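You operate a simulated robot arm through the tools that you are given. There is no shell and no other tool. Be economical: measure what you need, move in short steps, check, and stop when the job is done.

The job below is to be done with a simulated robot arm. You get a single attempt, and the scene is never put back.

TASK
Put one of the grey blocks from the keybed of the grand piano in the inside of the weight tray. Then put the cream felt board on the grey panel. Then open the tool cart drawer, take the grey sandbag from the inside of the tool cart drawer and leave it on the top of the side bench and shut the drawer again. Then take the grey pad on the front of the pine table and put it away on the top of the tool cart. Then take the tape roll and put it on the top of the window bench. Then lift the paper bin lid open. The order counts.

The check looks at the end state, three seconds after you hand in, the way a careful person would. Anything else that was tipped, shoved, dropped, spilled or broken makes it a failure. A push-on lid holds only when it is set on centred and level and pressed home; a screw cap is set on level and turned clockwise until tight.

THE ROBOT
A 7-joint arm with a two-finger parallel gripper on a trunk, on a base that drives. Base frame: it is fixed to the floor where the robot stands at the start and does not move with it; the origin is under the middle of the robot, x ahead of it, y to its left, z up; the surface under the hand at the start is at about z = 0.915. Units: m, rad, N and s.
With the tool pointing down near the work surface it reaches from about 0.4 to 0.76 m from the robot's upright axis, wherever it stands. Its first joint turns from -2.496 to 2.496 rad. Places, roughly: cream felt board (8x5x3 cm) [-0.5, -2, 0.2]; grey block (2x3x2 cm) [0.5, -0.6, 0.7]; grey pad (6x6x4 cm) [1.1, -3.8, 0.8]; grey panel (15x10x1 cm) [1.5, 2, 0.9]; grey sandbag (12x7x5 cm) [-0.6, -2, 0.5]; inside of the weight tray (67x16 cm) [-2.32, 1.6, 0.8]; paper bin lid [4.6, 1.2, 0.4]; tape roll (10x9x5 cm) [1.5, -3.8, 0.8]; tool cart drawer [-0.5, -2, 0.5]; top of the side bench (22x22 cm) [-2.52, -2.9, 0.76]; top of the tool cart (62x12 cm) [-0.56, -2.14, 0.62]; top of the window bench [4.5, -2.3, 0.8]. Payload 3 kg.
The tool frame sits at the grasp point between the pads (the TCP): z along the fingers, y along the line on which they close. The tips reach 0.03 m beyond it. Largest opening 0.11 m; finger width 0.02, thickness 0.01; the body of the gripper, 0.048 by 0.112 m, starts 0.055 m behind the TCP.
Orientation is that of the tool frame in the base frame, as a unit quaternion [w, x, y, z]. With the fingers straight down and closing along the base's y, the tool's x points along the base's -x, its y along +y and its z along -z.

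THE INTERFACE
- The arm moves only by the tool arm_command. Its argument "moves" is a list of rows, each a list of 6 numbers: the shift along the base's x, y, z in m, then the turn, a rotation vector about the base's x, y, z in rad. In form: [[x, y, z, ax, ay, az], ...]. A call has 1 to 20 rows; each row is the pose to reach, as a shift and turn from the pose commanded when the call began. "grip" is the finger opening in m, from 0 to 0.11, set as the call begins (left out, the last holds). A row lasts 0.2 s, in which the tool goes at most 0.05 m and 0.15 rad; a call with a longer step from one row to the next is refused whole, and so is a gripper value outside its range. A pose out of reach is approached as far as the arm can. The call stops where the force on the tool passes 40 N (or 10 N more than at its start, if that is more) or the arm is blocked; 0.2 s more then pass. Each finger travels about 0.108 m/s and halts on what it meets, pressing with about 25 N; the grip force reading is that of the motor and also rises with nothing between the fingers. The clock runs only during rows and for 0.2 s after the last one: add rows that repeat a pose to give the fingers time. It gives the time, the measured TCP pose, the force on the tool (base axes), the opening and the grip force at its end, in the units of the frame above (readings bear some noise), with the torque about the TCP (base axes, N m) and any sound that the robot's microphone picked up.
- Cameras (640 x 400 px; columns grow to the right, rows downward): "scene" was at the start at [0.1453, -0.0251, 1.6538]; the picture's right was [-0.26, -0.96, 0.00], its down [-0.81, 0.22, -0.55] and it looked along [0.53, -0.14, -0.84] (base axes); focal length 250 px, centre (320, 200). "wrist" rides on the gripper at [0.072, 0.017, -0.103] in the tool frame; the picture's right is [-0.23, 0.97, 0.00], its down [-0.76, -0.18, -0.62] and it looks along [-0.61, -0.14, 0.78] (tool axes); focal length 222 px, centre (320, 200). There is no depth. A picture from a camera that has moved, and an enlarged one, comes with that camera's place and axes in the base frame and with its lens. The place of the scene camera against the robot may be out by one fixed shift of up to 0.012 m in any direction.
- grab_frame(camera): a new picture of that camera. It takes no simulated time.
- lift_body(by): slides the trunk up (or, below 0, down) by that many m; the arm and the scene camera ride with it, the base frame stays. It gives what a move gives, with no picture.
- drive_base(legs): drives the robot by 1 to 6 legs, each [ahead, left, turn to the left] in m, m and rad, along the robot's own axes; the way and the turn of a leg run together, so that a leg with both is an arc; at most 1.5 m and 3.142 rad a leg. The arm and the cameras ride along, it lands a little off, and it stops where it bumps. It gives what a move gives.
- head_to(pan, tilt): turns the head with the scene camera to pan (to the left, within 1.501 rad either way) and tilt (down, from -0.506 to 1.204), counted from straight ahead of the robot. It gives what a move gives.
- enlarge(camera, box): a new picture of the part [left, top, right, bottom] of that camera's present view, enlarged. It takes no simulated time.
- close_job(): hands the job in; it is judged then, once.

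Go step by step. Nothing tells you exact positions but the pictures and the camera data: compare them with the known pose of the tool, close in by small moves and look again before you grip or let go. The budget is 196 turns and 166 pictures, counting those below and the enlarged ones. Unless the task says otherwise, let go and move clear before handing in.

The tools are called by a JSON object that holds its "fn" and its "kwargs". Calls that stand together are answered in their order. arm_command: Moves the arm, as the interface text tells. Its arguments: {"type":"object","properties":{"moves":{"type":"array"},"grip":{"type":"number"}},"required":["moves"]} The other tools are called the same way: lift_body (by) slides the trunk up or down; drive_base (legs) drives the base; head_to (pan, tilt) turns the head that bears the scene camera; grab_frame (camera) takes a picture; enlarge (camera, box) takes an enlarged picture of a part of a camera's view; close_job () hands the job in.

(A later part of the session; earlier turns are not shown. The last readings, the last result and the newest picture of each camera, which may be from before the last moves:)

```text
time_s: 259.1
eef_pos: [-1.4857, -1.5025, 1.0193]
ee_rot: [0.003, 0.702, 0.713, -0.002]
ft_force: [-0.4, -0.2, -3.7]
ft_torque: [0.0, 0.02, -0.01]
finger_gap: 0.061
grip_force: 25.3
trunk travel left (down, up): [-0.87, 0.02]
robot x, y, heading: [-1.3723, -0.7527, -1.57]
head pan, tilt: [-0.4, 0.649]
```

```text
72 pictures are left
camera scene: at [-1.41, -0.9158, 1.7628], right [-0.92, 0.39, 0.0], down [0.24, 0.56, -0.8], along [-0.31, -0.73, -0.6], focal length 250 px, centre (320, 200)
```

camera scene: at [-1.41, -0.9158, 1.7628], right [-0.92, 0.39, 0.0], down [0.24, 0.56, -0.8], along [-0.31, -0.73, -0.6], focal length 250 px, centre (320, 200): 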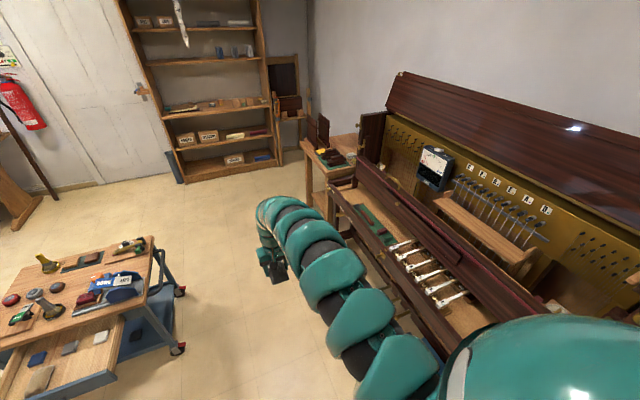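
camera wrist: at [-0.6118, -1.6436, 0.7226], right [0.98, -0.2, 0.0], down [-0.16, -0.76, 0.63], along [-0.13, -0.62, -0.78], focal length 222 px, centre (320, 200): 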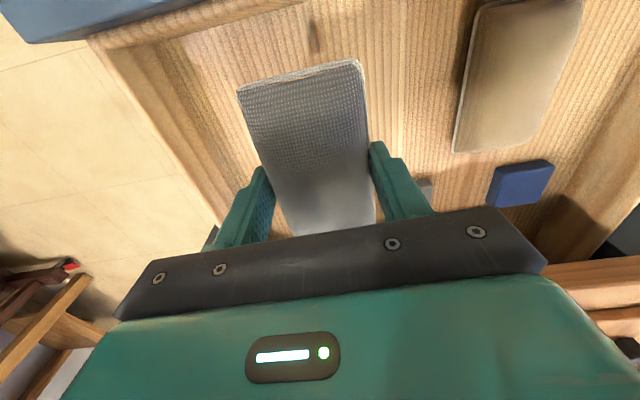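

Path is clear. Drive ahead 2.1 m then turn right to face the bench.

{"fn": "drive_base", "kwargs": {"legs": [[1.3, 0, 0], [0.8, 0, 0], [0, 0, -1.571]]}}

{"fn": "head_to", "kwargs": {"pan": 0.0, "tilt": 0.75}}

{"fn": "grab_frame", "kwargs": {"camera": "scene"}}

{"fn": "grab_frame", "kwargs": {"camera": "wrist"}}

```text
time_s: 273.4
eef_pos: [-2.1329, -2.7307, 1.0195]
ee_rot: [0.001, 1.0, 0.007, -0.004]
ft_force: [0.9, 0.3, -2.7]
ft_torque: [-0.01, 0.01, 0.02]
finger_gap: 0.0615
grip_force: 24.8
trunk travel left (down, up): [-0.87, 0.02]
robot x, y, heading: [-1.3768, -2.8436, 3.135]
head pan, tilt: [-0.4, 0.649]
```

```text
time_s: 274.2
eef_pos: [-2.1335, -2.7313, 1.0181]
ee_rot: [0.002, 1.0, 0.008, -0.003]
ft_force: [-0.3, -0.3, -3.4]
ft_torque: [0.0, -0.01, -0.03]
finger_gap: 0.0612
grip_force: 25.3
trunk travel left (down, up): [-0.87, 0.02]
robot x, y, heading: [-1.3768, -2.8446, 3.141]
head pan, tilt: [0.0, 0.75]
```

```text
71 pictures are left
camera scene: at [-1.5458, -2.8513, 1.7542], right [0.0, 1.0, 0.0], down [0.68, 0.0, -0.73], along [-0.73, 0.0, -0.68], focal length 250 px, centre (320, 200)
```

scene: 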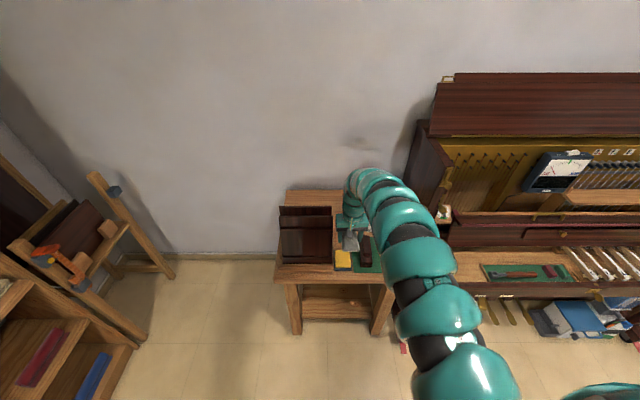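

```text
70 pictures are left
camera wrist: at [-2.0602, -2.7485, 1.1223], right [-0.21, -0.98, 0.0], down [-0.76, 0.17, 0.63], along [-0.61, 0.13, -0.78], focal length 222 px, centre (320, 200)
```

wrist: 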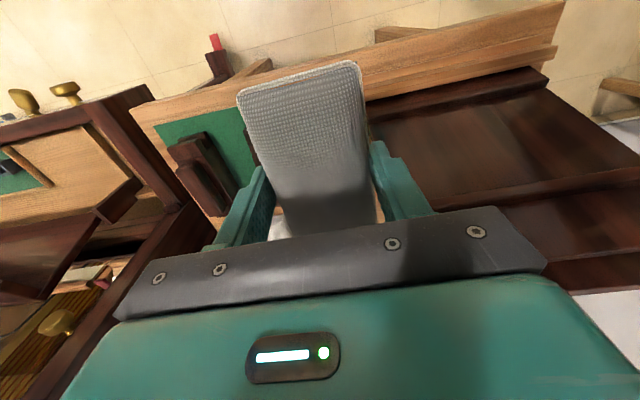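

{"fn": "enlarge", "kwargs": {"camera": "scene", "box": [260, 170, 420, 290]}}

```text
3.33 times, centred on (340, 230) of scene
camera zoom: at [-1.5458, -2.8513, 1.7542], right [0.0, 1.0, 0.0], down [0.68, 0.0, -0.73], along [-0.73, 0.0, -0.68], focal length 835 px, centre (253, 100)
```

zoom: 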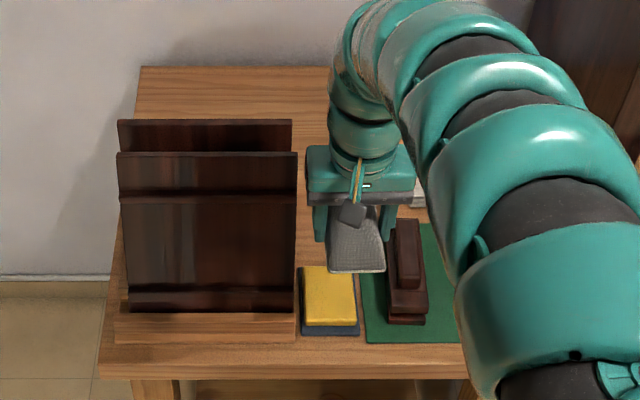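

The listed free area (-2.52,-2.9) lies behind the panel rack on the bench. I'll move over it at height and inspect with the wrist camera.

{"fn": "lift_body", "kwargs": {"by": 0.019}}

{"fn": "drive_base", "kwargs": {"legs": [[0, 0.12, 0], [0.3, 0, 0]]}}

{"fn": "grab_frame", "kwargs": {"camera": "wrist"}}

{"fn": "grab_frame", "kwargs": {"camera": "scene"}}

```text
time_s: 274.9
eef_pos: [-2.1337, -2.7314, 1.0399]
ee_rot: [0.002, 1.0, 0.009, -0.003]
ft_force: [-0.6, -0.1, -3.2]
ft_torque: [0.03, -0.03, 0.01]
finger_gap: 0.0616
grip_force: 24.8
trunk travel left (down, up): [-0.889, 0.001]
robot x, y, heading: [-1.3807, -2.8459, 3.141]
head pan, tilt: [0.0, 0.75]
```

```text
time_s: 276.9
eef_pos: [-2.2135, -2.8548, 1.0337]
ee_rot: [0.0, 1.0, 0.009, 0.005]
ft_force: [7.7, -0.9, -4.8]
ft_torque: [-0.04, -0.06, -0.16]
finger_gap: 0.061
grip_force: 25.1
trunk travel left (down, up): [-0.889, 0.001]
robot x, y, heading: [-1.4619, -2.963, 3.134]
head pan, tilt: [0.0, 0.75]
stopped in leg 2: the force on the tool passed its limit at 50 N (the readings are from after the stop); the commanded pose is now the measured one
```

```text
68 pictures are left
camera wrist: at [-2.1435, -2.8722, 1.1379], right [-0.21, -0.98, 0.0], down [-0.77, 0.17, 0.61], along [-0.6, 0.13, -0.79], focal length 222 px, centre (320, 200)
```

wrist: 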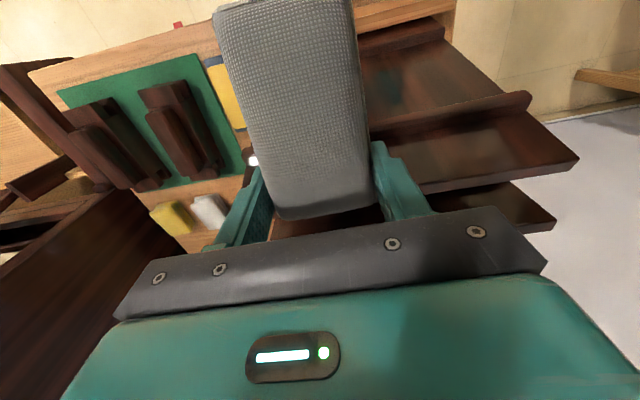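

```text
67 pictures are left
camera scene: at [-1.6337, -2.9731, 1.7731], right [0.0, 1.0, 0.0], down [0.68, 0.0, -0.73], along [-0.73, 0.0, -0.68], focal length 250 px, centre (320, 200)
```

scene: 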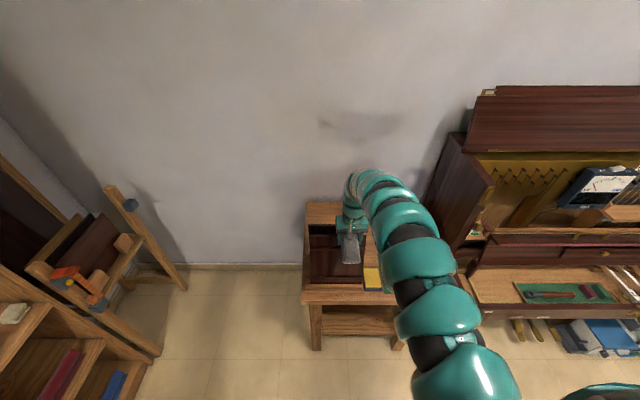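

The bag touched the rack, which is taller than I estimated. Back off and check.

{"fn": "drive_base", "kwargs": {"legs": [[-0.15, 0, 0]]}}

{"fn": "grab_frame", "kwargs": {"camera": "wrist"}}

{"fn": "enlarge", "kwargs": {"camera": "scene", "box": [270, 150, 450, 285]}}

```text
time_s: 278.3
eef_pos: [-2.0659, -2.8553, 1.0365]
ee_rot: [0.001, 1.0, 0.01, 0.003]
ft_force: [0.9, -0.2, -2.6]
ft_torque: [-0.03, 0.17, 0.03]
finger_gap: 0.0614
grip_force: 25.7
trunk travel left (down, up): [-0.889, 0.001]
robot x, y, heading: [-1.3182, -2.9677, 3.143]
head pan, tilt: [0.0, 0.75]
```

```text
66 pictures are left
camera wrist: at [-1.9946, -2.8725, 1.1401], right [-0.21, -0.98, 0.0], down [-0.77, 0.16, 0.62], along [-0.61, 0.13, -0.79], focal length 222 px, centre (320, 200)
```

wrist: 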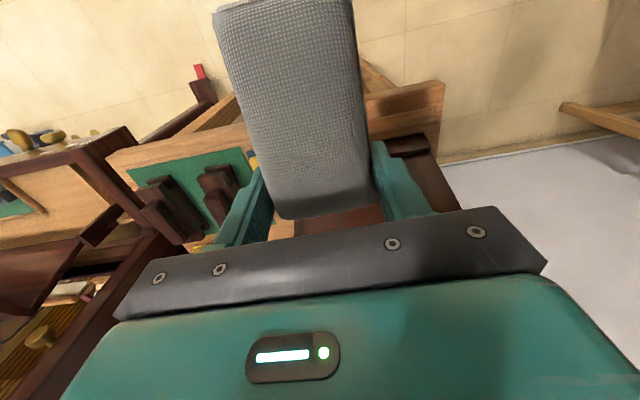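

```text
2.96 times, centred on (360, 218) of scene
camera zoom: at [-1.4824, -2.9731, 1.7733], right [0.0, 1.0, 0.0], down [0.68, 0.0, -0.73], along [-0.73, 0.0, -0.68], focal length 742 px, centre (202, 148)
```

zoom: 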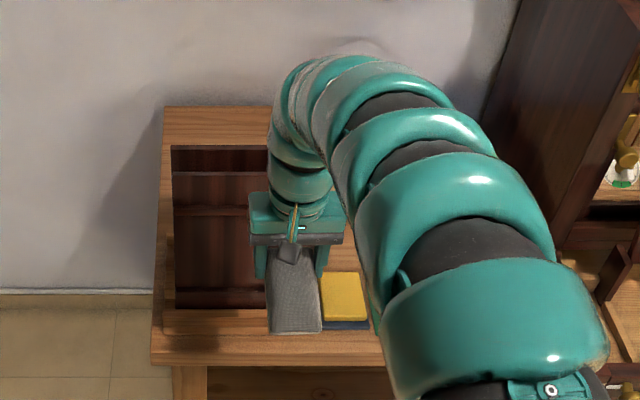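

Rack panel tops reach ~1.0 m. I'll instead approach the free rear area from the bench's left end (y<-3.05). Move left into the corridor and look.

{"fn": "drive_base", "kwargs": {"legs": [[0.05, 0.58, 0]]}}

{"fn": "head_to", "kwargs": {"pan": -0.3, "tilt": 0.7}}

{"fn": "grab_frame", "kwargs": {"camera": "scene"}}

```text
time_s: 281.6
eef_pos: [-2.1214, -3.422, 1.0347]
ee_rot: [0.001, 1.0, -0.002, 0.003]
ft_force: [-0.4, 0.3, -3.4]
ft_torque: [0.03, 0.05, 0.0]
finger_gap: 0.0614
grip_force: 25.1
trunk travel left (down, up): [-0.889, 0.001]
robot x, y, heading: [-1.3745, -3.5464, 3.125]
head pan, tilt: [0.0, 0.75]
```

```text
time_s: 282.4
eef_pos: [-2.1203, -3.421, 1.0355]
ee_rot: [0.001, 1.0, 0.0, 0.004]
ft_force: [-0.5, -0.2, -3.9]
ft_torque: [0.0, 0.13, -0.02]
finger_gap: 0.0611
grip_force: 25.1
trunk travel left (down, up): [-0.889, 0.001]
robot x, y, heading: [-1.3719, -3.5472, 3.121]
head pan, tilt: [-0.3, 0.7]
```

```text
64 pictures are left
camera scene: at [-1.5378, -3.5254, 1.7774], right [0.31, 0.95, 0.0], down [0.61, -0.2, -0.76], along [-0.73, 0.24, -0.64], focal length 250 px, centre (320, 200)
```

scene: 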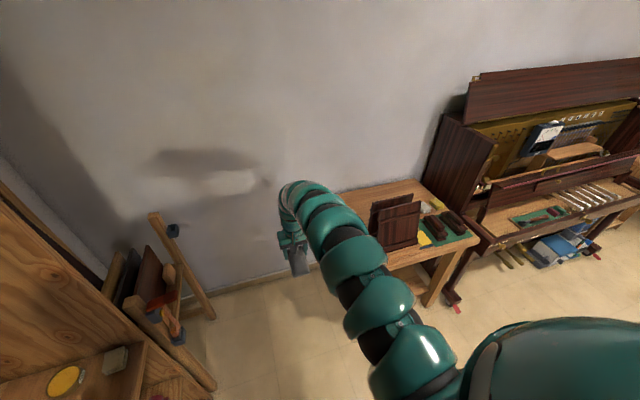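

{"fn": "enlarge", "kwargs": {"camera": "scene", "box": [320, 160, 500, 295]}}

```text
2.96 times, centred on (410, 228) of scene
camera zoom: at [-1.5378, -3.5254, 1.7774], right [0.31, 0.95, 0.0], down [0.61, -0.2, -0.76], along [-0.73, 0.24, -0.64], focal length 742 px, centre (53, 118)
```

zoom: 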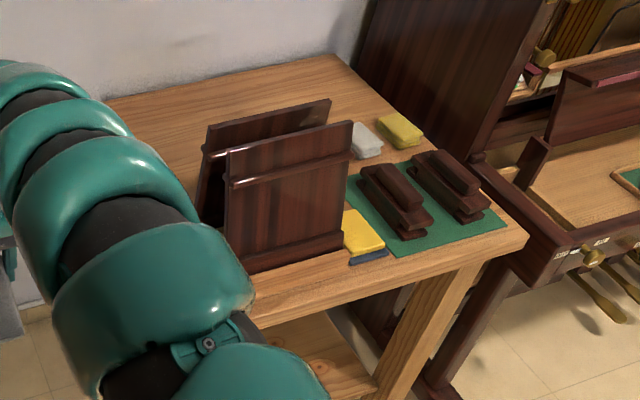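

The rack is still standing in place and the rear strip is free. Turn right to face +y, then retract the arm before sidling along the bench end.

{"fn": "drive_base", "kwargs": {"legs": [[0, -0.03, -1.55]]}}

{"fn": "arm_command", "kwargs": {"moves": [[0, 0, -0.04, 0, 0, 0], [0, 0, -0.08, 0, 0, 0], [0, -0.02, -0.12, 0, 0, 0], [-0.02, -0.06, -0.15, 0, 0, 0], [-0.04, -0.1, -0.17, 0, 0, 0], [-0.06, -0.14, -0.17, 0, 0, 0], [-0.08, -0.18, -0.17, 0, 0, 0], [-0.1, -0.22, -0.17, 0, 0, 0], [-0.12, -0.26, -0.17, 0, 0, 0], [-0.14, -0.28, -0.17, 0, 0, 0], [-0.14, -0.28, -0.17, 0, 0, 0]]}}

{"fn": "head_to", "kwargs": {"pan": 0.7, "tilt": 0.8}}

{"fn": "grab_frame", "kwargs": {"camera": "scene"}}

```text
time_s: 286.6
eef_pos: [-1.2388, -2.7793, 1.035]
ee_rot: [0.003, 0.712, -0.702, 0.002]
ft_force: [0.5, 0.0, -3.4]
ft_torque: [0.1, -0.02, -0.02]
finger_gap: 0.0611
grip_force: 25.4
trunk travel left (down, up): [-0.889, 0.001]
robot x, y, heading: [-1.3554, -3.5297, 1.564]
head pan, tilt: [-0.3, 0.7]
```

```text
refused: row 4 steps farther than a row can; nothing moved
```

```text
time_s: 287.9
eef_pos: [-1.2394, -2.7801, 1.0356]
ee_rot: [0.004, 0.712, -0.702, 0.002]
ft_force: [0.7, 0.2, -3.8]
ft_torque: [0.13, 0.02, -0.01]
finger_gap: 0.0611
grip_force: 25.1
trunk travel left (down, up): [-0.889, 0.001]
robot x, y, heading: [-1.3548, -3.528, 1.567]
head pan, tilt: [0.7, 0.799]
```

```text
62 pictures are left
camera scene: at [-1.4078, -3.3922, 1.7692], right [0.77, 0.64, 0.0], down [0.46, -0.55, -0.7], along [-0.45, 0.54, -0.72], focal length 250 px, centre (320, 200)
```

scene: 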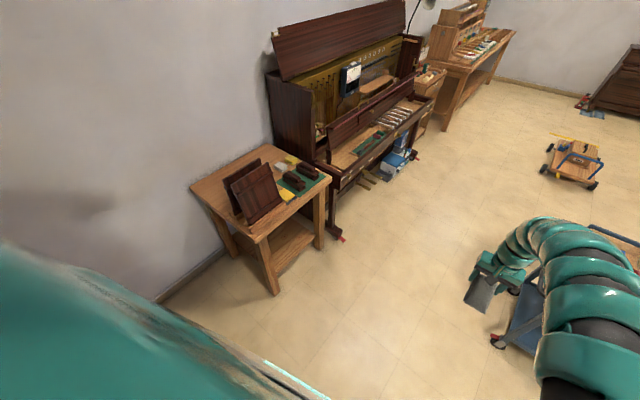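

Retract the arm in smaller steps.

{"fn": "arm_command", "kwargs": {"moves": [[0, 0, -0.04, 0, 0, 0], [0, 0, -0.08, 0, 0, 0], [0, -0.02, -0.12, 0, 0, 0], [-0.01, -0.05, -0.15, 0, 0, 0], [-0.02, -0.09, -0.165, 0, 0, 0], [-0.04, -0.13, -0.165, 0, 0, 0], [-0.06, -0.17, -0.165, 0, 0, 0], [-0.08, -0.21, -0.165, 0, 0, 0], [-0.1, -0.25, -0.165, 0, 0, 0], [-0.12, -0.28, -0.165, 0, 0, 0], [-0.12, -0.28, -0.165, 0, 0, 0]]}}

{"fn": "grab_frame", "kwargs": {"camera": "wrist"}}

```text
time_s: 290.3
eef_pos: [-1.3731, -3.0411, 0.8523]
ee_rot: [0.002, 0.712, -0.702, 0.003]
ft_force: [-0.1, -0.5, -2.8]
ft_torque: [0.09, -0.01, 0.0]
finger_gap: 0.0613
grip_force: 25.0
out of reach, approached as far as the arm can: row 9, 10, 11
trunk travel left (down, up): [-0.889, 0.001]
robot x, y, heading: [-1.3538, -3.5293, 1.571]
head pan, tilt: [0.7, 0.799]
```

```text
61 pictures are left
camera wrist: at [-1.3893, -3.115, 0.9566], right [-0.98, 0.21, 0.0], down [0.17, 0.77, 0.62], along [0.13, 0.6, -0.79], focal length 222 px, centre (320, 200)
```

wrist: 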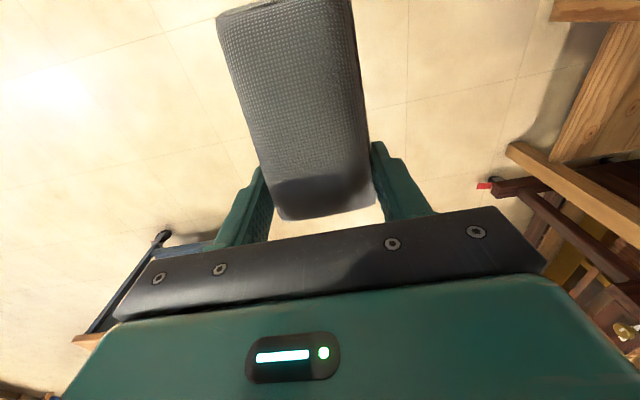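

Shift the hand to the robot's left for a smaller forward reach, then sidestep left behind the bench end.

{"fn": "arm_command", "kwargs": {"moves": [[-0.04, -0.01, 0, 0, 0, 0], [-0.08, -0.02, 0, 0, 0, 0], [-0.12, -0.03, 0, 0, 0, 0], [-0.16, -0.045, 0, 0, 0, 0], [-0.2, -0.06, 0, 0, 0, 0], [-0.23, -0.07, 0, 0, 0, 0], [-0.23, -0.07, 0, 0, 0, 0]]}}

{"fn": "drive_base", "kwargs": {"legs": [[-0.06, 0, 0], [0, 0.6, 0]]}}

{"fn": "head_to", "kwargs": {"pan": 0.5, "tilt": 0.9}}

{"fn": "grab_frame", "kwargs": {"camera": "scene"}}

```text
time_s: 291.9
eef_pos: [-1.5992, -3.1095, 0.8476]
ee_rot: [0.003, 0.712, -0.702, 0.003]
ft_force: [0.4, -0.1, -3.6]
ft_torque: [0.08, 0.02, -0.02]
finger_gap: 0.0612
grip_force: 24.8
trunk travel left (down, up): [-0.889, 0.001]
robot x, y, heading: [-1.3552, -3.5257, 1.566]
head pan, tilt: [0.7, 0.799]
```

```text
time_s: 295.9
eef_pos: [-2.2009, -3.1693, 0.8484]
ee_rot: [0.002, 0.715, -0.699, 0.002]
ft_force: [0.0, 0.1, -4.0]
ft_torque: [0.1, -0.02, -0.01]
finger_gap: 0.0611
grip_force: 24.9
trunk travel left (down, up): [-0.889, 0.001]
robot x, y, heading: [-1.955, -3.5895, 1.571]
head pan, tilt: [0.7, 0.799]
```

```text
time_s: 296.6
eef_pos: [-2.2011, -3.1696, 0.8487]
ee_rot: [0.002, 0.714, -0.7, 0.002]
ft_force: [-0.8, 0.3, -3.1]
ft_torque: [0.09, 0.01, 0.0]
finger_gap: 0.0613
grip_force: 24.8
trunk travel left (down, up): [-0.889, 0.001]
robot x, y, heading: [-1.9527, -3.584, 1.573]
head pan, tilt: [0.499, 0.901]
```

```text
60 pictures are left
camera scene: at [-1.9921, -3.4472, 1.7613], right [0.88, 0.48, 0.0], down [0.38, -0.69, -0.62], along [-0.3, 0.55, -0.78], focal length 250 px, centre (320, 200)
```

scene: 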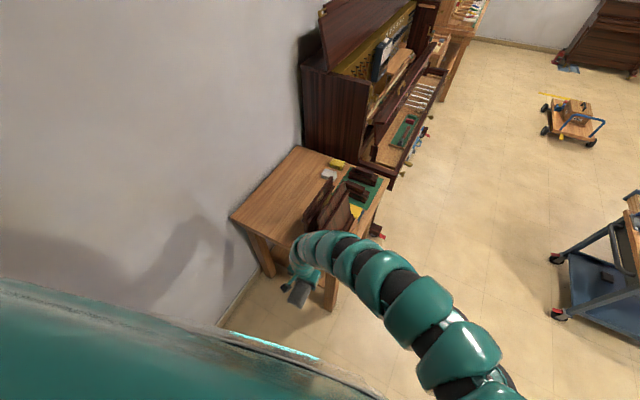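

Sidestep a further 0.33 left to line up with the rear strip.

{"fn": "drive_base", "kwargs": {"legs": [[0, 0.335, 0]]}}

{"fn": "grab_frame", "kwargs": {"camera": "scene"}}

{"fn": "grab_frame", "kwargs": {"camera": "wrist"}}

```text
time_s: 298.7
eef_pos: [-2.5243, -3.1687, 0.8474]
ee_rot: [0.003, 0.714, -0.7, 0.002]
ft_force: [0.5, 0.2, -3.7]
ft_torque: [0.12, -0.01, 0.01]
finger_gap: 0.0614
grip_force: 24.9
trunk travel left (down, up): [-0.889, 0.001]
robot x, y, heading: [-2.2761, -3.5902, 1.57]
head pan, tilt: [0.499, 0.901]
```

```text
59 pictures are left
camera scene: at [-2.3176, -3.4471, 1.7613], right [0.88, 0.48, 0.0], down [0.38, -0.69, -0.62], along [-0.3, 0.55, -0.78], focal length 250 px, centre (320, 200)
```

scene: 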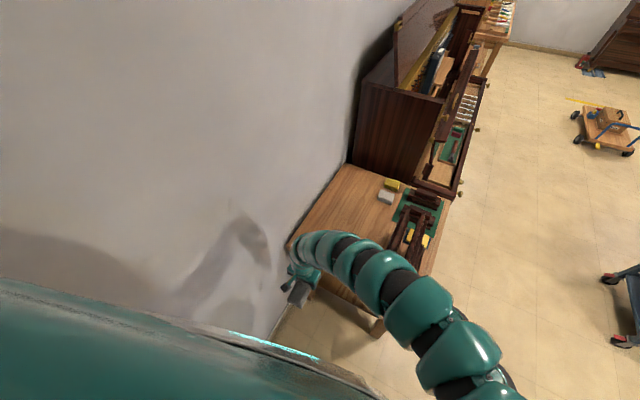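

```text
58 pictures are left
camera wrist: at [-2.5413, -3.2422, 0.9528], right [-0.98, 0.21, 0.0], down [0.16, 0.77, 0.62], along [0.13, 0.6, -0.79], focal length 222 px, centre (320, 200)
```

wrist: 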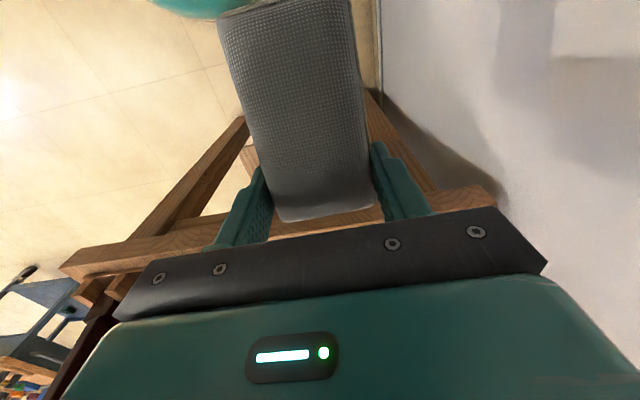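

Extend over the rear strip at z≈0.88.

{"fn": "arm_command", "kwargs": {"moves": [[0, 0, 0.03, 0, 0, 0], [-0.005, 0.04, 0.04, 0, 0, 0], [-0.01, 0.08, 0.04, 0, 0, 0], [-0.01, 0.12, 0.04, 0, 0, 0], [-0.015, 0.16, 0.04, 0, 0, 0], [-0.015, 0.2, 0.04, 0, 0, 0], [-0.02, 0.23, 0.04, 0, 0, 0], [-0.02, 0.23, 0.04, 0, 0, 0]]}}

{"fn": "grab_frame", "kwargs": {"camera": "scene"}}

{"fn": "grab_frame", "kwargs": {"camera": "wrist"}}

```text
time_s: 300.5
eef_pos: [-2.5071, -3.0085, 0.9055]
ee_rot: [0.002, 0.713, -0.701, 0.002]
ft_force: [-0.2, 0.0, -3.6]
ft_torque: [0.16, 0.02, 0.01]
finger_gap: 0.0608
grip_force: 25.0
out of reach, approached as far as the arm can: row 5, 6, 7, 8
trunk travel left (down, up): [-0.889, 0.001]
robot x, y, heading: [-2.2791, -3.5854, 1.568]
head pan, tilt: [0.499, 0.901]
```

```text
57 pictures are left
camera scene: at [-2.3136, -3.4464, 1.7613], right [0.88, 0.48, 0.0], down [0.37, -0.69, -0.62], along [-0.3, 0.55, -0.78], focal length 250 px, centre (320, 200)
```

scene: 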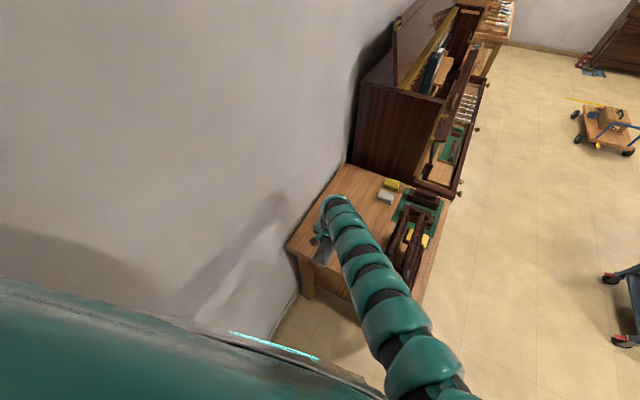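

```text
56 pictures are left
camera wrist: at [-2.5244, -3.0808, 1.0086], right [-0.98, 0.21, 0.0], down [0.17, 0.77, 0.62], along [0.13, 0.6, -0.79], focal length 222 px, centre (320, 200)
```

wrist: 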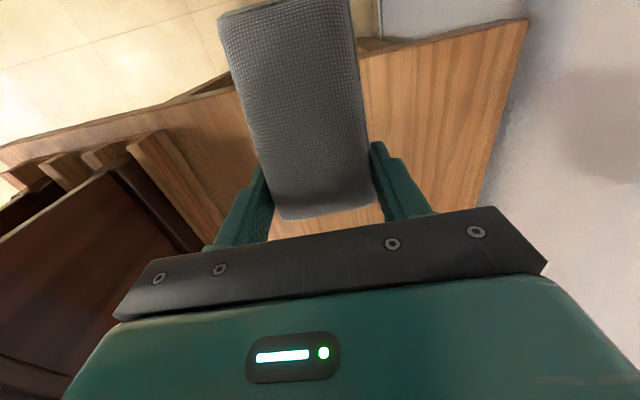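

Good clearance from the rack. Drive 0.09 ahead, then lower by trunk.

{"fn": "drive_base", "kwargs": {"legs": [[0.09, 0.02, 0]]}}

{"fn": "lift_body", "kwargs": {"by": -0.06}}

{"fn": "grab_frame", "kwargs": {"camera": "scene"}}

{"fn": "grab_frame", "kwargs": {"camera": "wrist"}}

```text
time_s: 301.6
eef_pos: [-2.5267, -2.9182, 0.9027]
ee_rot: [0.003, 0.713, -0.701, 0.002]
ft_force: [-0.1, -0.1, -3.5]
ft_torque: [0.17, 0.01, -0.01]
finger_gap: 0.0612
grip_force: 25.6
trunk travel left (down, up): [-0.889, 0.001]
robot x, y, heading: [-2.2974, -3.5, 1.568]
head pan, tilt: [0.499, 0.901]
```

```text
time_s: 302.6
eef_pos: [-2.5282, -2.9194, 0.8444]
ee_rot: [0.003, 0.713, -0.702, 0.004]
ft_force: [0.2, 0.6, -3.4]
ft_torque: [0.12, 0.01, 0.01]
finger_gap: 0.0611
grip_force: 24.5
trunk travel left (down, up): [-0.829, 0.061]
robot x, y, heading: [-2.2983, -3.4975, 1.567]
head pan, tilt: [0.499, 0.901]
```

```text
55 pictures are left
camera scene: at [-2.335, -3.3591, 1.7013], right [0.88, 0.48, 0.0], down [0.37, -0.69, -0.62], along [-0.29, 0.55, -0.78], focal length 250 px, centre (320, 200)
```

scene: 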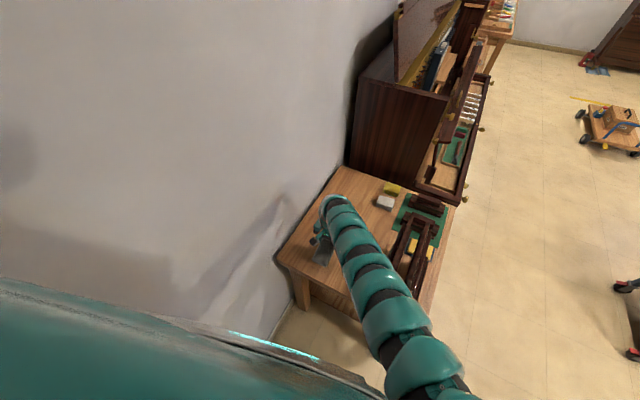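

```text
54 pictures are left
camera wrist: at [-2.5436, -2.9927, 0.9485], right [-0.98, 0.21, 0.0], down [0.17, 0.77, 0.62], along [0.13, 0.6, -0.79], focal length 222 px, centre (320, 200)
```

wrist: 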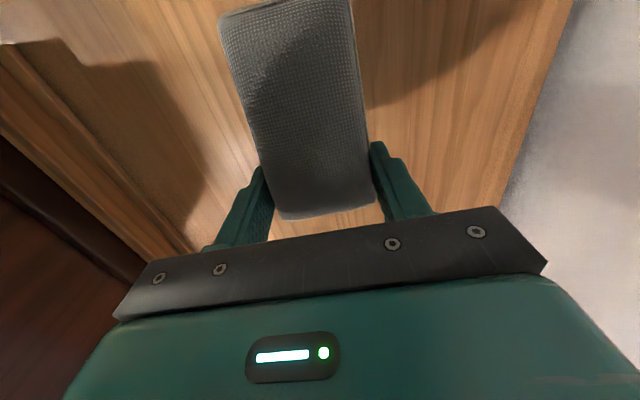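

Descend in small steps watching the force.

{"fn": "lift_body", "kwargs": {"by": -0.03}}

{"fn": "arm_command", "kwargs": {"moves": [[0, 0, -0.006, 0, 0, 0], [0, 0, -0.012, 0, 0, 0], [0, 0, -0.018, 0, 0, 0], [0, 0, -0.024, 0, 0, 0], [0, 0, -0.03, 0, 0, 0]]}}

{"fn": "grab_frame", "kwargs": {"camera": "wrist"}}

```text
time_s: 303.4
eef_pos: [-2.5278, -2.9195, 0.8139]
ee_rot: [0.003, 0.712, -0.702, 0.003]
ft_force: [0.1, 1.1, -2.8]
ft_torque: [0.11, -0.02, 0.01]
finger_gap: 0.0609
grip_force: 24.9
trunk travel left (down, up): [-0.799, 0.091]
robot x, y, heading: [-2.2967, -3.4969, 1.568]
head pan, tilt: [0.499, 0.901]
```

```text
time_s: 304.6
eef_pos: [-2.5204, -2.9278, 0.7955]
ee_rot: [0.002, 0.713, -0.701, 0.001]
ft_force: [2.4, -2.5, 4.3]
ft_torque: [-0.53, 0.1, 0.26]
finger_gap: 0.0612
grip_force: 24.9
out of reach, approached as far as the arm can: row 1, 2, 3, 4, 5
trunk travel left (down, up): [-0.799, 0.091]
robot x, y, heading: [-2.2941, -3.5007, 1.569]
head pan, tilt: [0.499, 0.901]
```

```text
53 pictures are left
camera wrist: at [-2.5369, -3.0022, 0.8986], right [-0.98, 0.21, 0.0], down [0.17, 0.77, 0.62], along [0.13, 0.6, -0.79], focal length 222 px, centre (320, 200)
```

wrist: 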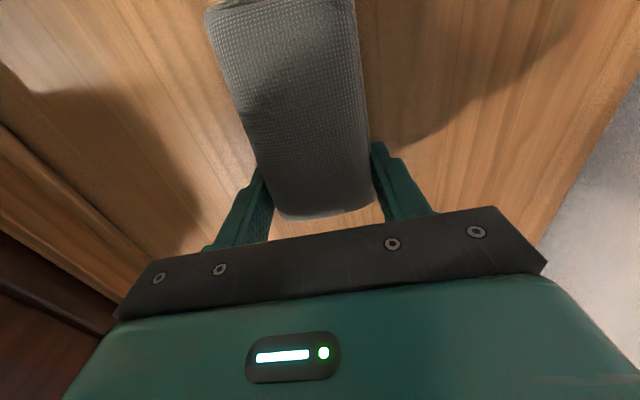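

Touching. Lower another 8 mm, then open gently.

{"fn": "lift_body", "kwargs": {"by": -0.008}}

{"fn": "arm_command", "kwargs": {"moves": [[0, 0, 0, 0, 0, 0], [0, 0, 0, 0, 0, 0], [0, 0, 0, 0, 0, 0]], "grip": 0.09}}

{"fn": "lift_body", "kwargs": {"by": 0.09}}

{"fn": "grab_frame", "kwargs": {"camera": "wrist"}}

```text
time_s: 305.2
eef_pos: [-2.52, -2.9274, 0.79]
ee_rot: [0.001, 0.712, -0.702, -0.001]
ft_force: [7.4, -0.6, 37.9]
ft_torque: [-0.38, -1.37, -0.42]
finger_gap: 0.0611
grip_force: 25.3
trunk travel left (down, up): [-0.791, 0.099]
robot x, y, heading: [-2.2974, -3.5007, 1.568]
head pan, tilt: [0.499, 0.901]
```

```text
time_s: 305.8
eef_pos: [-2.527, -2.9267, 0.7908]
ee_rot: [0.003, 0.715, -0.699, -0.005]
ft_force: [-0.2, -3.5, 11.3]
ft_torque: [-0.17, -0.55, -0.24]
finger_gap: 0.0893
grip_force: 0.1
trunk travel left (down, up): [-0.791, 0.099]
robot x, y, heading: [-2.2964, -3.5002, 1.57]
head pan, tilt: [0.499, 0.901]
stopped in row 3: the force on the tool passed its limit at 50 N (the readings are from after the stop); the commanded pose is now the measured one
```

```text
time_s: 307.0
eef_pos: [-2.5264, -2.9266, 0.8783]
ee_rot: [0.003, 0.714, -0.701, -0.005]
ft_force: [0.6, -0.3, 0.2]
ft_torque: [-0.01, 0.03, -0.01]
finger_gap: 0.09
grip_force: 0.0
trunk travel left (down, up): [-0.881, 0.009]
robot x, y, heading: [-2.296, -3.4994, 1.574]
head pan, tilt: [0.499, 0.901]
```

```text
52 pictures are left
camera wrist: at [-2.5419, -3.0012, 0.9827], right [-0.98, 0.21, 0.01], down [0.17, 0.76, 0.62], along [0.12, 0.61, -0.78], focal length 222 px, centre (320, 200)
```

wrist: 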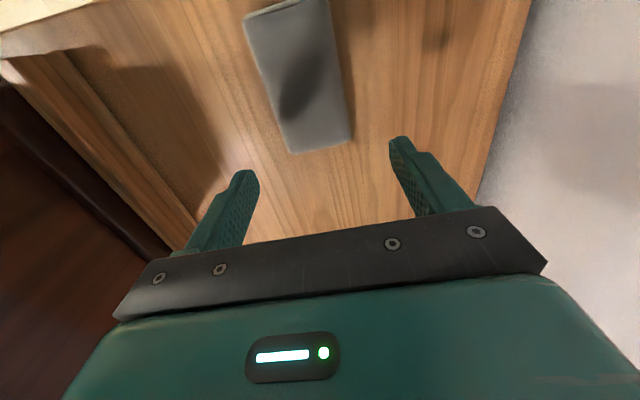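

Sandbag lies flat on the bench. Retreat the same way: back, retract, sidestep right.

{"fn": "drive_base", "kwargs": {"legs": [[-0.09, 0, 0]]}}

{"fn": "arm_command", "kwargs": {"moves": [[0, -0.04, 0, 0, 0, 0], [0, -0.08, 0, 0, 0, 0], [0, -0.12, -0.01, 0, 0, 0], [0, -0.15, -0.02, 0, 0, 0], [0, -0.15, -0.02, 0, 0, 0]]}}

{"fn": "drive_base", "kwargs": {"legs": [[0, -0.5, 0], [0, -0.5, 0]]}}

{"fn": "grab_frame", "kwargs": {"camera": "scene"}}

```text
time_s: 308.1
eef_pos: [-2.5271, -3.0221, 0.8799]
ee_rot: [0.004, 0.714, -0.7, -0.004]
ft_force: [-0.4, 0.0, 0.4]
ft_torque: [0.02, 0.0, -0.03]
finger_gap: 0.0899
grip_force: 0.0
trunk travel left (down, up): [-0.881, 0.009]
robot x, y, heading: [-2.2997, -3.5961, 1.57]
head pan, tilt: [0.499, 0.901]
```

```text
time_s: 309.3
eef_pos: [-2.5295, -3.1727, 0.8614]
ee_rot: [0.003, 0.714, -0.7, -0.005]
ft_force: [0.1, 0.2, 0.5]
ft_torque: [0.0, -0.01, 0.03]
finger_gap: 0.0901
grip_force: 0.1
trunk travel left (down, up): [-0.881, 0.009]
robot x, y, heading: [-2.2959, -3.5947, 1.568]
head pan, tilt: [0.499, 0.901]
```

```text
time_s: 314.9
eef_pos: [-1.5162, -3.1769, 0.8623]
ee_rot: [0.003, 0.715, -0.699, -0.004]
ft_force: [0.5, -0.7, 0.6]
ft_torque: [0.0, 0.02, -0.01]
finger_gap: 0.09
grip_force: 0.1
trunk travel left (down, up): [-0.881, 0.009]
robot x, y, heading: [-1.2836, -3.5951, 1.575]
head pan, tilt: [0.499, 0.901]
```

```text
51 pictures are left
camera scene: at [-1.323, -3.4577, 1.7533], right [0.88, 0.48, 0.0], down [0.37, -0.69, -0.62], along [-0.3, 0.55, -0.78], focal length 250 px, centre (320, 200)
```

scene: 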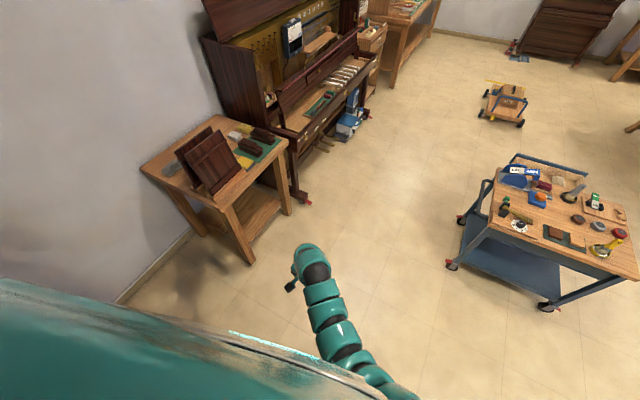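

Now back to the cart's front: drive along the aisle to y≈-0.85, turn to face -y, and sidestep to x≈-0.5.

{"fn": "drive_base", "kwargs": {"legs": [[1.4, 0, 0], [1.33, 0, 0], [0, 0, -1.57], [0, 0, -1.57], [0, 0.72, 0]]}}

{"fn": "head_to", "kwargs": {"pan": 0.0, "tilt": 0.75}}

{"fn": "grab_frame", "kwargs": {"camera": "scene"}}

```text
time_s: 339.3
eef_pos: [-0.3291, -1.3178, 0.8603]
ee_rot: [0.005, 0.713, 0.702, 0.003]
ft_force: [-0.1, -1.2, 0.4]
ft_torque: [0.02, 0.01, 0.04]
finger_gap: 0.09
grip_force: 0.0
trunk travel left (down, up): [-0.881, 0.009]
robot x, y, heading: [-0.5513, -0.8926, -1.61]
head pan, tilt: [0.499, 0.901]
```

```text
time_s: 340.2
eef_pos: [-0.3296, -1.3193, 0.8613]
ee_rot: [0.004, 0.713, 0.701, 0.003]
ft_force: [0.5, -0.2, -0.4]
ft_torque: [-0.01, 0.04, -0.03]
finger_gap: 0.0902
grip_force: 0.1
trunk travel left (down, up): [-0.881, 0.009]
robot x, y, heading: [-0.546, -0.8897, -1.605]
head pan, tilt: [0.0, 0.75]
```

```text
50 pictures are left
camera scene: at [-0.5554, -1.0583, 1.7652], right [-1.0, 0.04, 0.0], down [0.03, 0.68, -0.73], along [-0.03, -0.73, -0.68], focal length 250 px, centre (320, 200)
```

scene: 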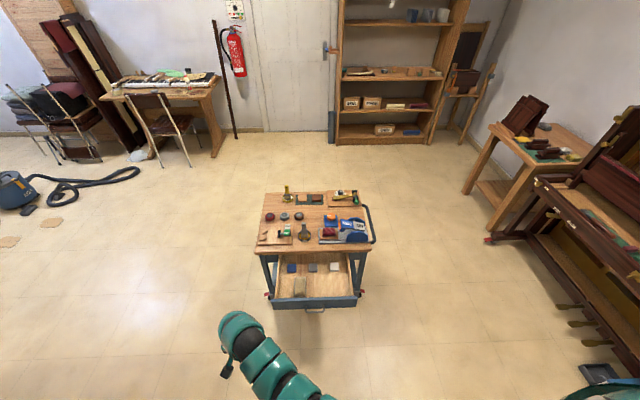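

{"fn": "enlarge", "kwargs": {"camera": "scene", "box": [245, 175, 385, 320]}}

```text
2.76 times, centred on (315, 248) of scene
camera zoom: at [-0.5554, -1.0583, 1.7652], right [-1.0, 0.04, 0.0], down [0.03, 0.68, -0.73], along [-0.03, -0.73, -0.68], focal length 691 px, centre (334, 69)
```

zoom: 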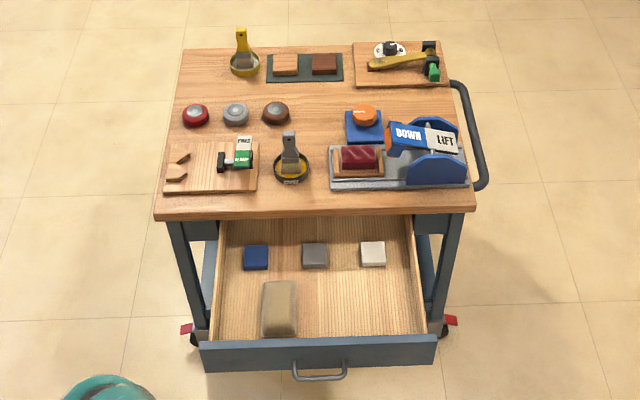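

Drawer bar is at ≈(-0.552,-1.589,0.53). I'll push on it with the downward fingers: position the hand in front of it first.

{"fn": "drive_base", "kwargs": {"legs": [[0, 0, 0.035]]}}

{"fn": "arm_command", "kwargs": {"moves": [[-0.03, -0.03, 0, 0, 0, 0], [-0.06, -0.06, 0, 0, 0, 0], [-0.09, -0.09, 0, 0, 0, 0], [-0.12, -0.11, 0, 0, 0, 0], [-0.15, -0.13, 0, 0, 0, 0], [-0.18, -0.14, 0, 0, 0, 0], [-0.21, -0.15, 0, 0, 0, 0], [-0.237, -0.15, 0, 0, 0, 0], [-0.237, -0.15, 0, 0, 0, 0]], "grip": 0.05}}

{"fn": "lift_body", "kwargs": {"by": -0.315}}

{"fn": "grab_frame", "kwargs": {"camera": "wrist"}}

```text
time_s: 341.0
eef_pos: [-0.3147, -1.3101, 0.8623]
ee_rot: [0.004, 0.699, 0.715, 0.003]
ft_force: [0.3, -0.2, 0.2]
ft_torque: [0.0, 0.04, -0.02]
finger_gap: 0.0899
grip_force: 0.1
trunk travel left (down, up): [-0.881, 0.009]
robot x, y, heading: [-0.5445, -0.8911, -1.565]
head pan, tilt: [0.0, 0.75]
```

```text
time_s: 343.0
eef_pos: [-0.5511, -1.4619, 0.8613]
ee_rot: [0.003, 0.7, 0.715, 0.003]
ft_force: [0.6, 0.2, -0.4]
ft_torque: [0.0, 0.04, -0.03]
finger_gap: 0.0501
grip_force: 0.0
trunk travel left (down, up): [-0.881, 0.009]
robot x, y, heading: [-0.5452, -0.8877, -1.572]
head pan, tilt: [0.0, 0.75]
```

```text
time_s: 346.1
eef_pos: [-0.5512, -1.463, 0.5483]
ee_rot: [0.004, 0.7, 0.714, 0.002]
ft_force: [0.4, 0.2, 0.3]
ft_torque: [0.01, 0.01, 0.01]
finger_gap: 0.0498
grip_force: 0.1
trunk travel left (down, up): [-0.566, 0.324]
robot x, y, heading: [-0.544, -0.8916, -1.575]
head pan, tilt: [0.0, 0.75]
```

```text
48 pictures are left
camera wrist: at [-0.5382, -1.3909, 0.6508], right [0.98, -0.21, 0.01], down [-0.17, -0.76, 0.62], along [-0.12, -0.61, -0.78], focal length 222 px, centre (320, 200)
```

wrist: 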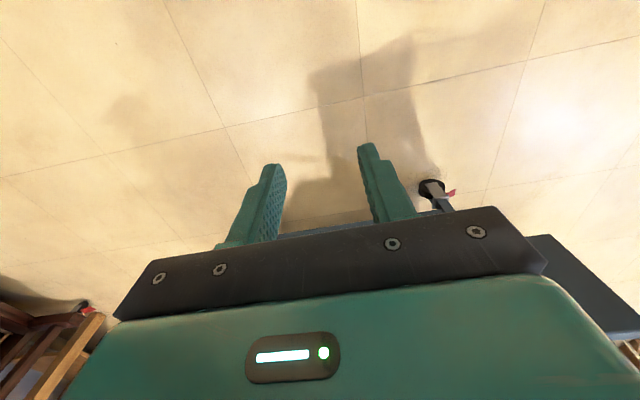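

Drive ahead to touch the bar and continue pushing.

{"fn": "drive_base", "kwargs": {"legs": [[0.14, 0, 0]]}}

{"fn": "enlarge", "kwargs": {"camera": "scene", "box": [240, 200, 420, 320]}}

```text
time_s: 347.4
eef_pos: [-0.5516, -1.6013, 0.5462]
ee_rot: [0.004, 0.699, 0.715, 0.004]
ft_force: [-0.3, 0.3, -0.4]
ft_torque: [-0.02, 0.01, 0.02]
finger_gap: 0.0502
grip_force: 0.1
trunk travel left (down, up): [-0.566, 0.324]
robot x, y, heading: [-0.5475, -1.0282, -1.57]
head pan, tilt: [0.0, 0.75]
```

```text
3.33 times, centred on (330, 260) of scene
camera zoom: at [-0.5501, -1.1984, 1.4501], right [-1.0, 0.0, 0.0], down [0.0, 0.68, -0.73], along [0.0, -0.73, -0.68], focal length 835 px, centre (287, 0)
```

zoom: 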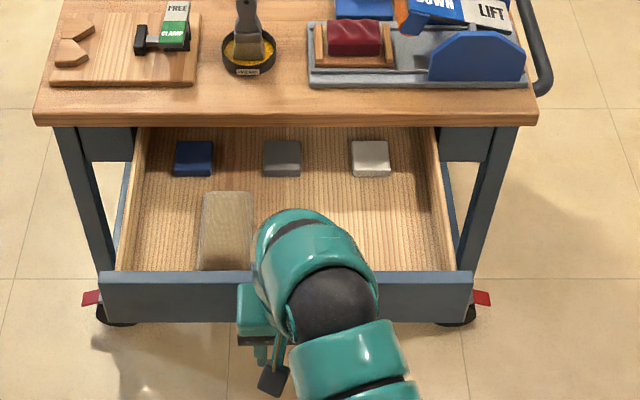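

Continue pushing in stages.

{"fn": "drive_base", "kwargs": {"legs": [[0.12, 0, 0]]}}

{"fn": "drive_base", "kwargs": {"legs": [[0.09, 0, 0]]}}

{"fn": "enlarge", "kwargs": {"camera": "scene", "box": [240, 200, 420, 320]}}

```text
time_s: 348.7
eef_pos: [-0.5532, -1.7246, 0.5466]
ee_rot: [0.004, 0.7, 0.714, 0.004]
ft_force: [-1.0, -0.2, 1.1]
ft_torque: [0.01, 0.01, -0.02]
finger_gap: 0.05
grip_force: 0.0
trunk travel left (down, up): [-0.566, 0.324]
robot x, y, heading: [-0.5501, -1.1508, -1.576]
head pan, tilt: [0.0, 0.75]
```

```text
time_s: 349.8
eef_pos: [-0.5546, -1.8127, 0.5465]
ee_rot: [0.004, 0.7, 0.714, 0.003]
ft_force: [0.3, 0.4, -0.2]
ft_torque: [0.02, 0.02, -0.03]
finger_gap: 0.0501
grip_force: 0.1
trunk travel left (down, up): [-0.566, 0.324]
robot x, y, heading: [-0.5462, -1.2378, -1.573]
head pan, tilt: [0.0, 0.75]
```

```text
3.33 times, centred on (330, 260) of scene
camera zoom: at [-0.5511, -1.4089, 1.4501], right [-1.0, 0.0, 0.0], down [0.0, 0.68, -0.73], along [0.0, -0.73, -0.68], focal length 835 px, centre (287, 0)
```

zoom: 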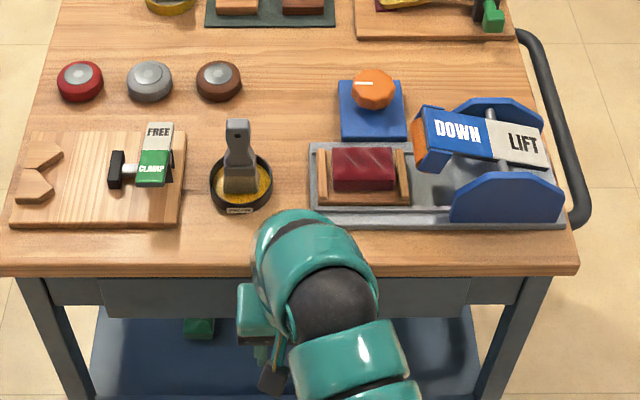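

Nearly closed; push the last bit until it resists.

{"fn": "drive_base", "kwargs": {"legs": [[0.03, 0, 0]]}}

{"fn": "arm_command", "kwargs": {"moves": [[0, -0.005, 0, 0, 0, 0], [0, -0.01, 0, 0, 0, 0], [0, -0.015, 0, 0, 0, 0], [0, -0.02, 0, 0, 0, 0]]}}

```text
time_s: 350.6
eef_pos: [-0.5527, -1.8223, 0.542]
ee_rot: [-0.005, 0.701, 0.713, 0.011]
ft_force: [-0.1, 1.5, -0.5]
ft_torque: [-0.08, 0.01, -0.05]
finger_gap: 0.0501
grip_force: 0.0
trunk travel left (down, up): [-0.566, 0.324]
robot x, y, heading: [-0.5508, -1.2568, -1.581]
head pan, tilt: [0.0, 0.75]
stopped in leg 1: the force on the tool passed its limit at 133 N (the readings are from after the stop); the commanded pose is now the measured one
```

```text
time_s: 351.1
eef_pos: [-0.5533, -1.8218, 0.5417]
ee_rot: [-0.01, 0.701, 0.713, 0.015]
ft_force: [0.2, 10.2, 0.6]
ft_torque: [-0.78, 0.0, -0.16]
finger_gap: 0.0502
grip_force: 0.1
trunk travel left (down, up): [-0.566, 0.324]
robot x, y, heading: [-0.5503, -1.2529, -1.577]
head pan, tilt: [0.0, 0.75]
stopped in row 2: the force on the tool passed its limit at 48 N (the readings are from after the stop); the commanded pose is now the measured one
```

It came to a firm stop at the closed position. Back away, raise and verify.

{"fn": "drive_base", "kwargs": {"legs": [[-0.35, 0, 0]]}}

{"fn": "lift_body", "kwargs": {"by": 0.32}}

{"fn": "arm_command", "kwargs": {"moves": [[0.03, 0, 0, 0, 0, 0], [0.06, 0.01, 0, 0, 0, 0], [0.1, 0.02, 0, 0, 0, 0], [0.14, 0.03, 0, 0, 0, 0], [0.18, 0.04, 0, 0, 0, 0], [0.22, 0.05, 0, 0, 0, 0]]}}

{"fn": "enlarge", "kwargs": {"camera": "scene", "box": [240, 170, 420, 305]}}

```text
time_s: 353.4
eef_pos: [-0.5541, -1.4704, 0.5425]
ee_rot: [-0.009, 0.702, 0.712, 0.014]
ft_force: [-0.6, 0.5, 0.3]
ft_torque: [0.03, 0.03, 0.03]
finger_gap: 0.0498
grip_force: 0.0
trunk travel left (down, up): [-0.566, 0.324]
robot x, y, heading: [-0.5467, -0.9026, -1.578]
head pan, tilt: [0.0, 0.75]
```

```text
time_s: 356.6
eef_pos: [-0.5535, -1.4693, 0.8598]
ee_rot: [-0.008, 0.703, 0.711, 0.013]
ft_force: [0.4, -1.3, 0.5]
ft_torque: [0.01, 0.0, 0.03]
finger_gap: 0.0503
grip_force: 0.1
trunk travel left (down, up): [-0.886, 0.004]
robot x, y, heading: [-0.5455, -0.9067, -1.577]
head pan, tilt: [0.0, 0.75]
```

```text
time_s: 358.0
eef_pos: [-0.3332, -1.4189, 0.8592]
ee_rot: [-0.008, 0.703, 0.711, 0.013]
ft_force: [0.3, 0.6, -0.5]
ft_torque: [0.01, 0.04, 0.0]
finger_gap: 0.05
grip_force: 0.0
trunk travel left (down, up): [-0.886, 0.004]
robot x, y, heading: [-0.5441, -0.9009, -1.58]
head pan, tilt: [0.0, 0.75]
```

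```text
2.96 times, centred on (330, 238) of scene
camera zoom: at [-0.5485, -1.0738, 1.7702], right [-1.0, 0.01, 0.0], down [0.01, 0.68, -0.73], along [-0.01, -0.73, -0.68], focal length 742 px, centre (290, 89)
```

zoom: 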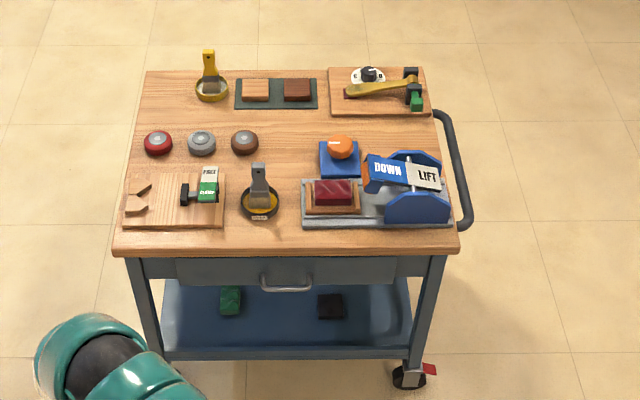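

Drawer shut, everything on the cart upright. Next the grey pad on the pine table (1.1,-3.8). Drive towards it and survey.

{"fn": "drive_base", "kwargs": {"legs": [[0, 0.85, 0.005], [1.2, 0, 0]]}}

{"fn": "head_to", "kwargs": {"pan": 0.45, "tilt": 0.55}}

{"fn": "grab_frame", "kwargs": {"camera": "scene"}}

```text
time_s: 362.0
eef_pos: [0.468, -1.4216, 0.8592]
ee_rot: [-0.007, 0.694, 0.72, 0.015]
ft_force: [0.6, -0.7, -0.6]
ft_torque: [-0.02, -0.06, -0.01]
finger_gap: 0.0499
grip_force: 0.0
trunk travel left (down, up): [-0.886, 0.004]
robot x, y, heading: [0.2456, -0.9146, -1.562]
head pan, tilt: [0.0, 0.75]
stopped in leg 1: the robot was blocked; the commanded pose is now the measured one
```

```text
time_s: 362.9
eef_pos: [0.4673, -1.421, 0.8619]
ee_rot: [-0.007, 0.693, 0.72, 0.015]
ft_force: [-0.2, -0.9, 0.8]
ft_torque: [-0.01, -0.02, -0.03]
finger_gap: 0.0502
grip_force: 0.1
trunk travel left (down, up): [-0.886, 0.004]
robot x, y, heading: [0.2429, -0.9106, -1.566]
head pan, tilt: [0.45, 0.55]
```

```text
44 pictures are left
camera scene: at [0.2808, -1.0776, 1.7876], right [-0.9, -0.44, 0.0], down [-0.23, 0.47, -0.85], along [0.38, -0.76, -0.52], focal length 250 px, centre (320, 200)
```

scene: 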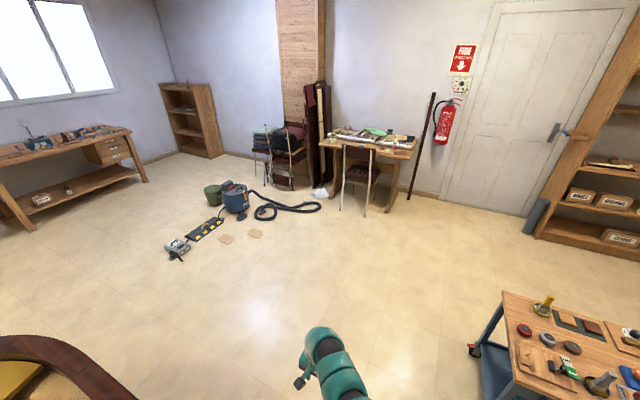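

The table has a chair in front of it (back ≈0.86 m high). I'll come to about (1.1,-2.9) facing the table.

{"fn": "drive_base", "kwargs": {"legs": [[1.0, 0, 0], [0, 0.86, 0], [0.95, 0, 0]]}}

{"fn": "arm_command", "kwargs": {"moves": [[0, -0.03, 0.03, 0, 0, 0], [-0.03, -0.06, 0.06, 0, 0, 0], [-0.06, -0.09, 0.09, 0, 0, 0], [-0.09, -0.12, 0.11, 0, 0, 0], [-0.12, -0.15, 0.13, 0, 0, 0], [-0.15, -0.18, 0.15, 0, 0, 0], [-0.18, -0.2, 0.17, 0, 0, 0], [-0.2, -0.22, 0.18, 0, 0, 0], [-0.2, -0.22, 0.18, 0, 0, 0]], "grip": 0.1}}

{"fn": "head_to", "kwargs": {"pan": 0.0, "tilt": 0.7}}

{"fn": "grab_frame", "kwargs": {"camera": "scene"}}

```text
time_s: 365.1
eef_pos: [0.5024, -1.6268, 0.859]
ee_rot: [-0.007, 0.674, 0.739, 0.013]
ft_force: [0.7, 0.6, 0.1]
ft_torque: [0.01, 0.01, 0.02]
finger_gap: 0.05
grip_force: 0.1
trunk travel left (down, up): [-0.886, 0.004]
robot x, y, heading: [0.2488, -1.1311, -1.498]
head pan, tilt: [0.45, 0.55]
stopped in leg 1: the robot was blocked; the commanded pose is now the measured one
```

```text
refused: row 2 steps farther than a row can; nothing moved
```

```text
time_s: 365.9
eef_pos: [0.5006, -1.6269, 0.8591]
ee_rot: [-0.008, 0.674, 0.739, 0.012]
ft_force: [0.8, -0.1, 0.8]
ft_torque: [-0.02, 0.03, -0.03]
finger_gap: 0.0501
grip_force: 0.0
trunk travel left (down, up): [-0.886, 0.004]
robot x, y, heading: [0.2471, -1.127, -1.5]
head pan, tilt: [0.0, 0.7]
```

```text
43 pictures are left
camera scene: at [0.2562, -1.2979, 1.7745], right [-1.0, -0.07, 0.0], down [-0.05, 0.64, -0.77], along [0.05, -0.76, -0.64], focal length 250 px, centre (320, 200)
```

scene: 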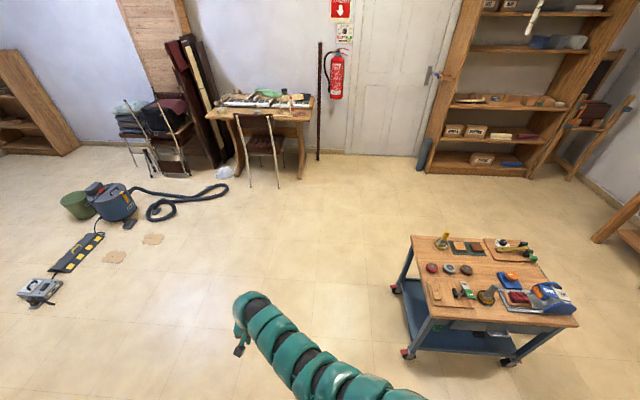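

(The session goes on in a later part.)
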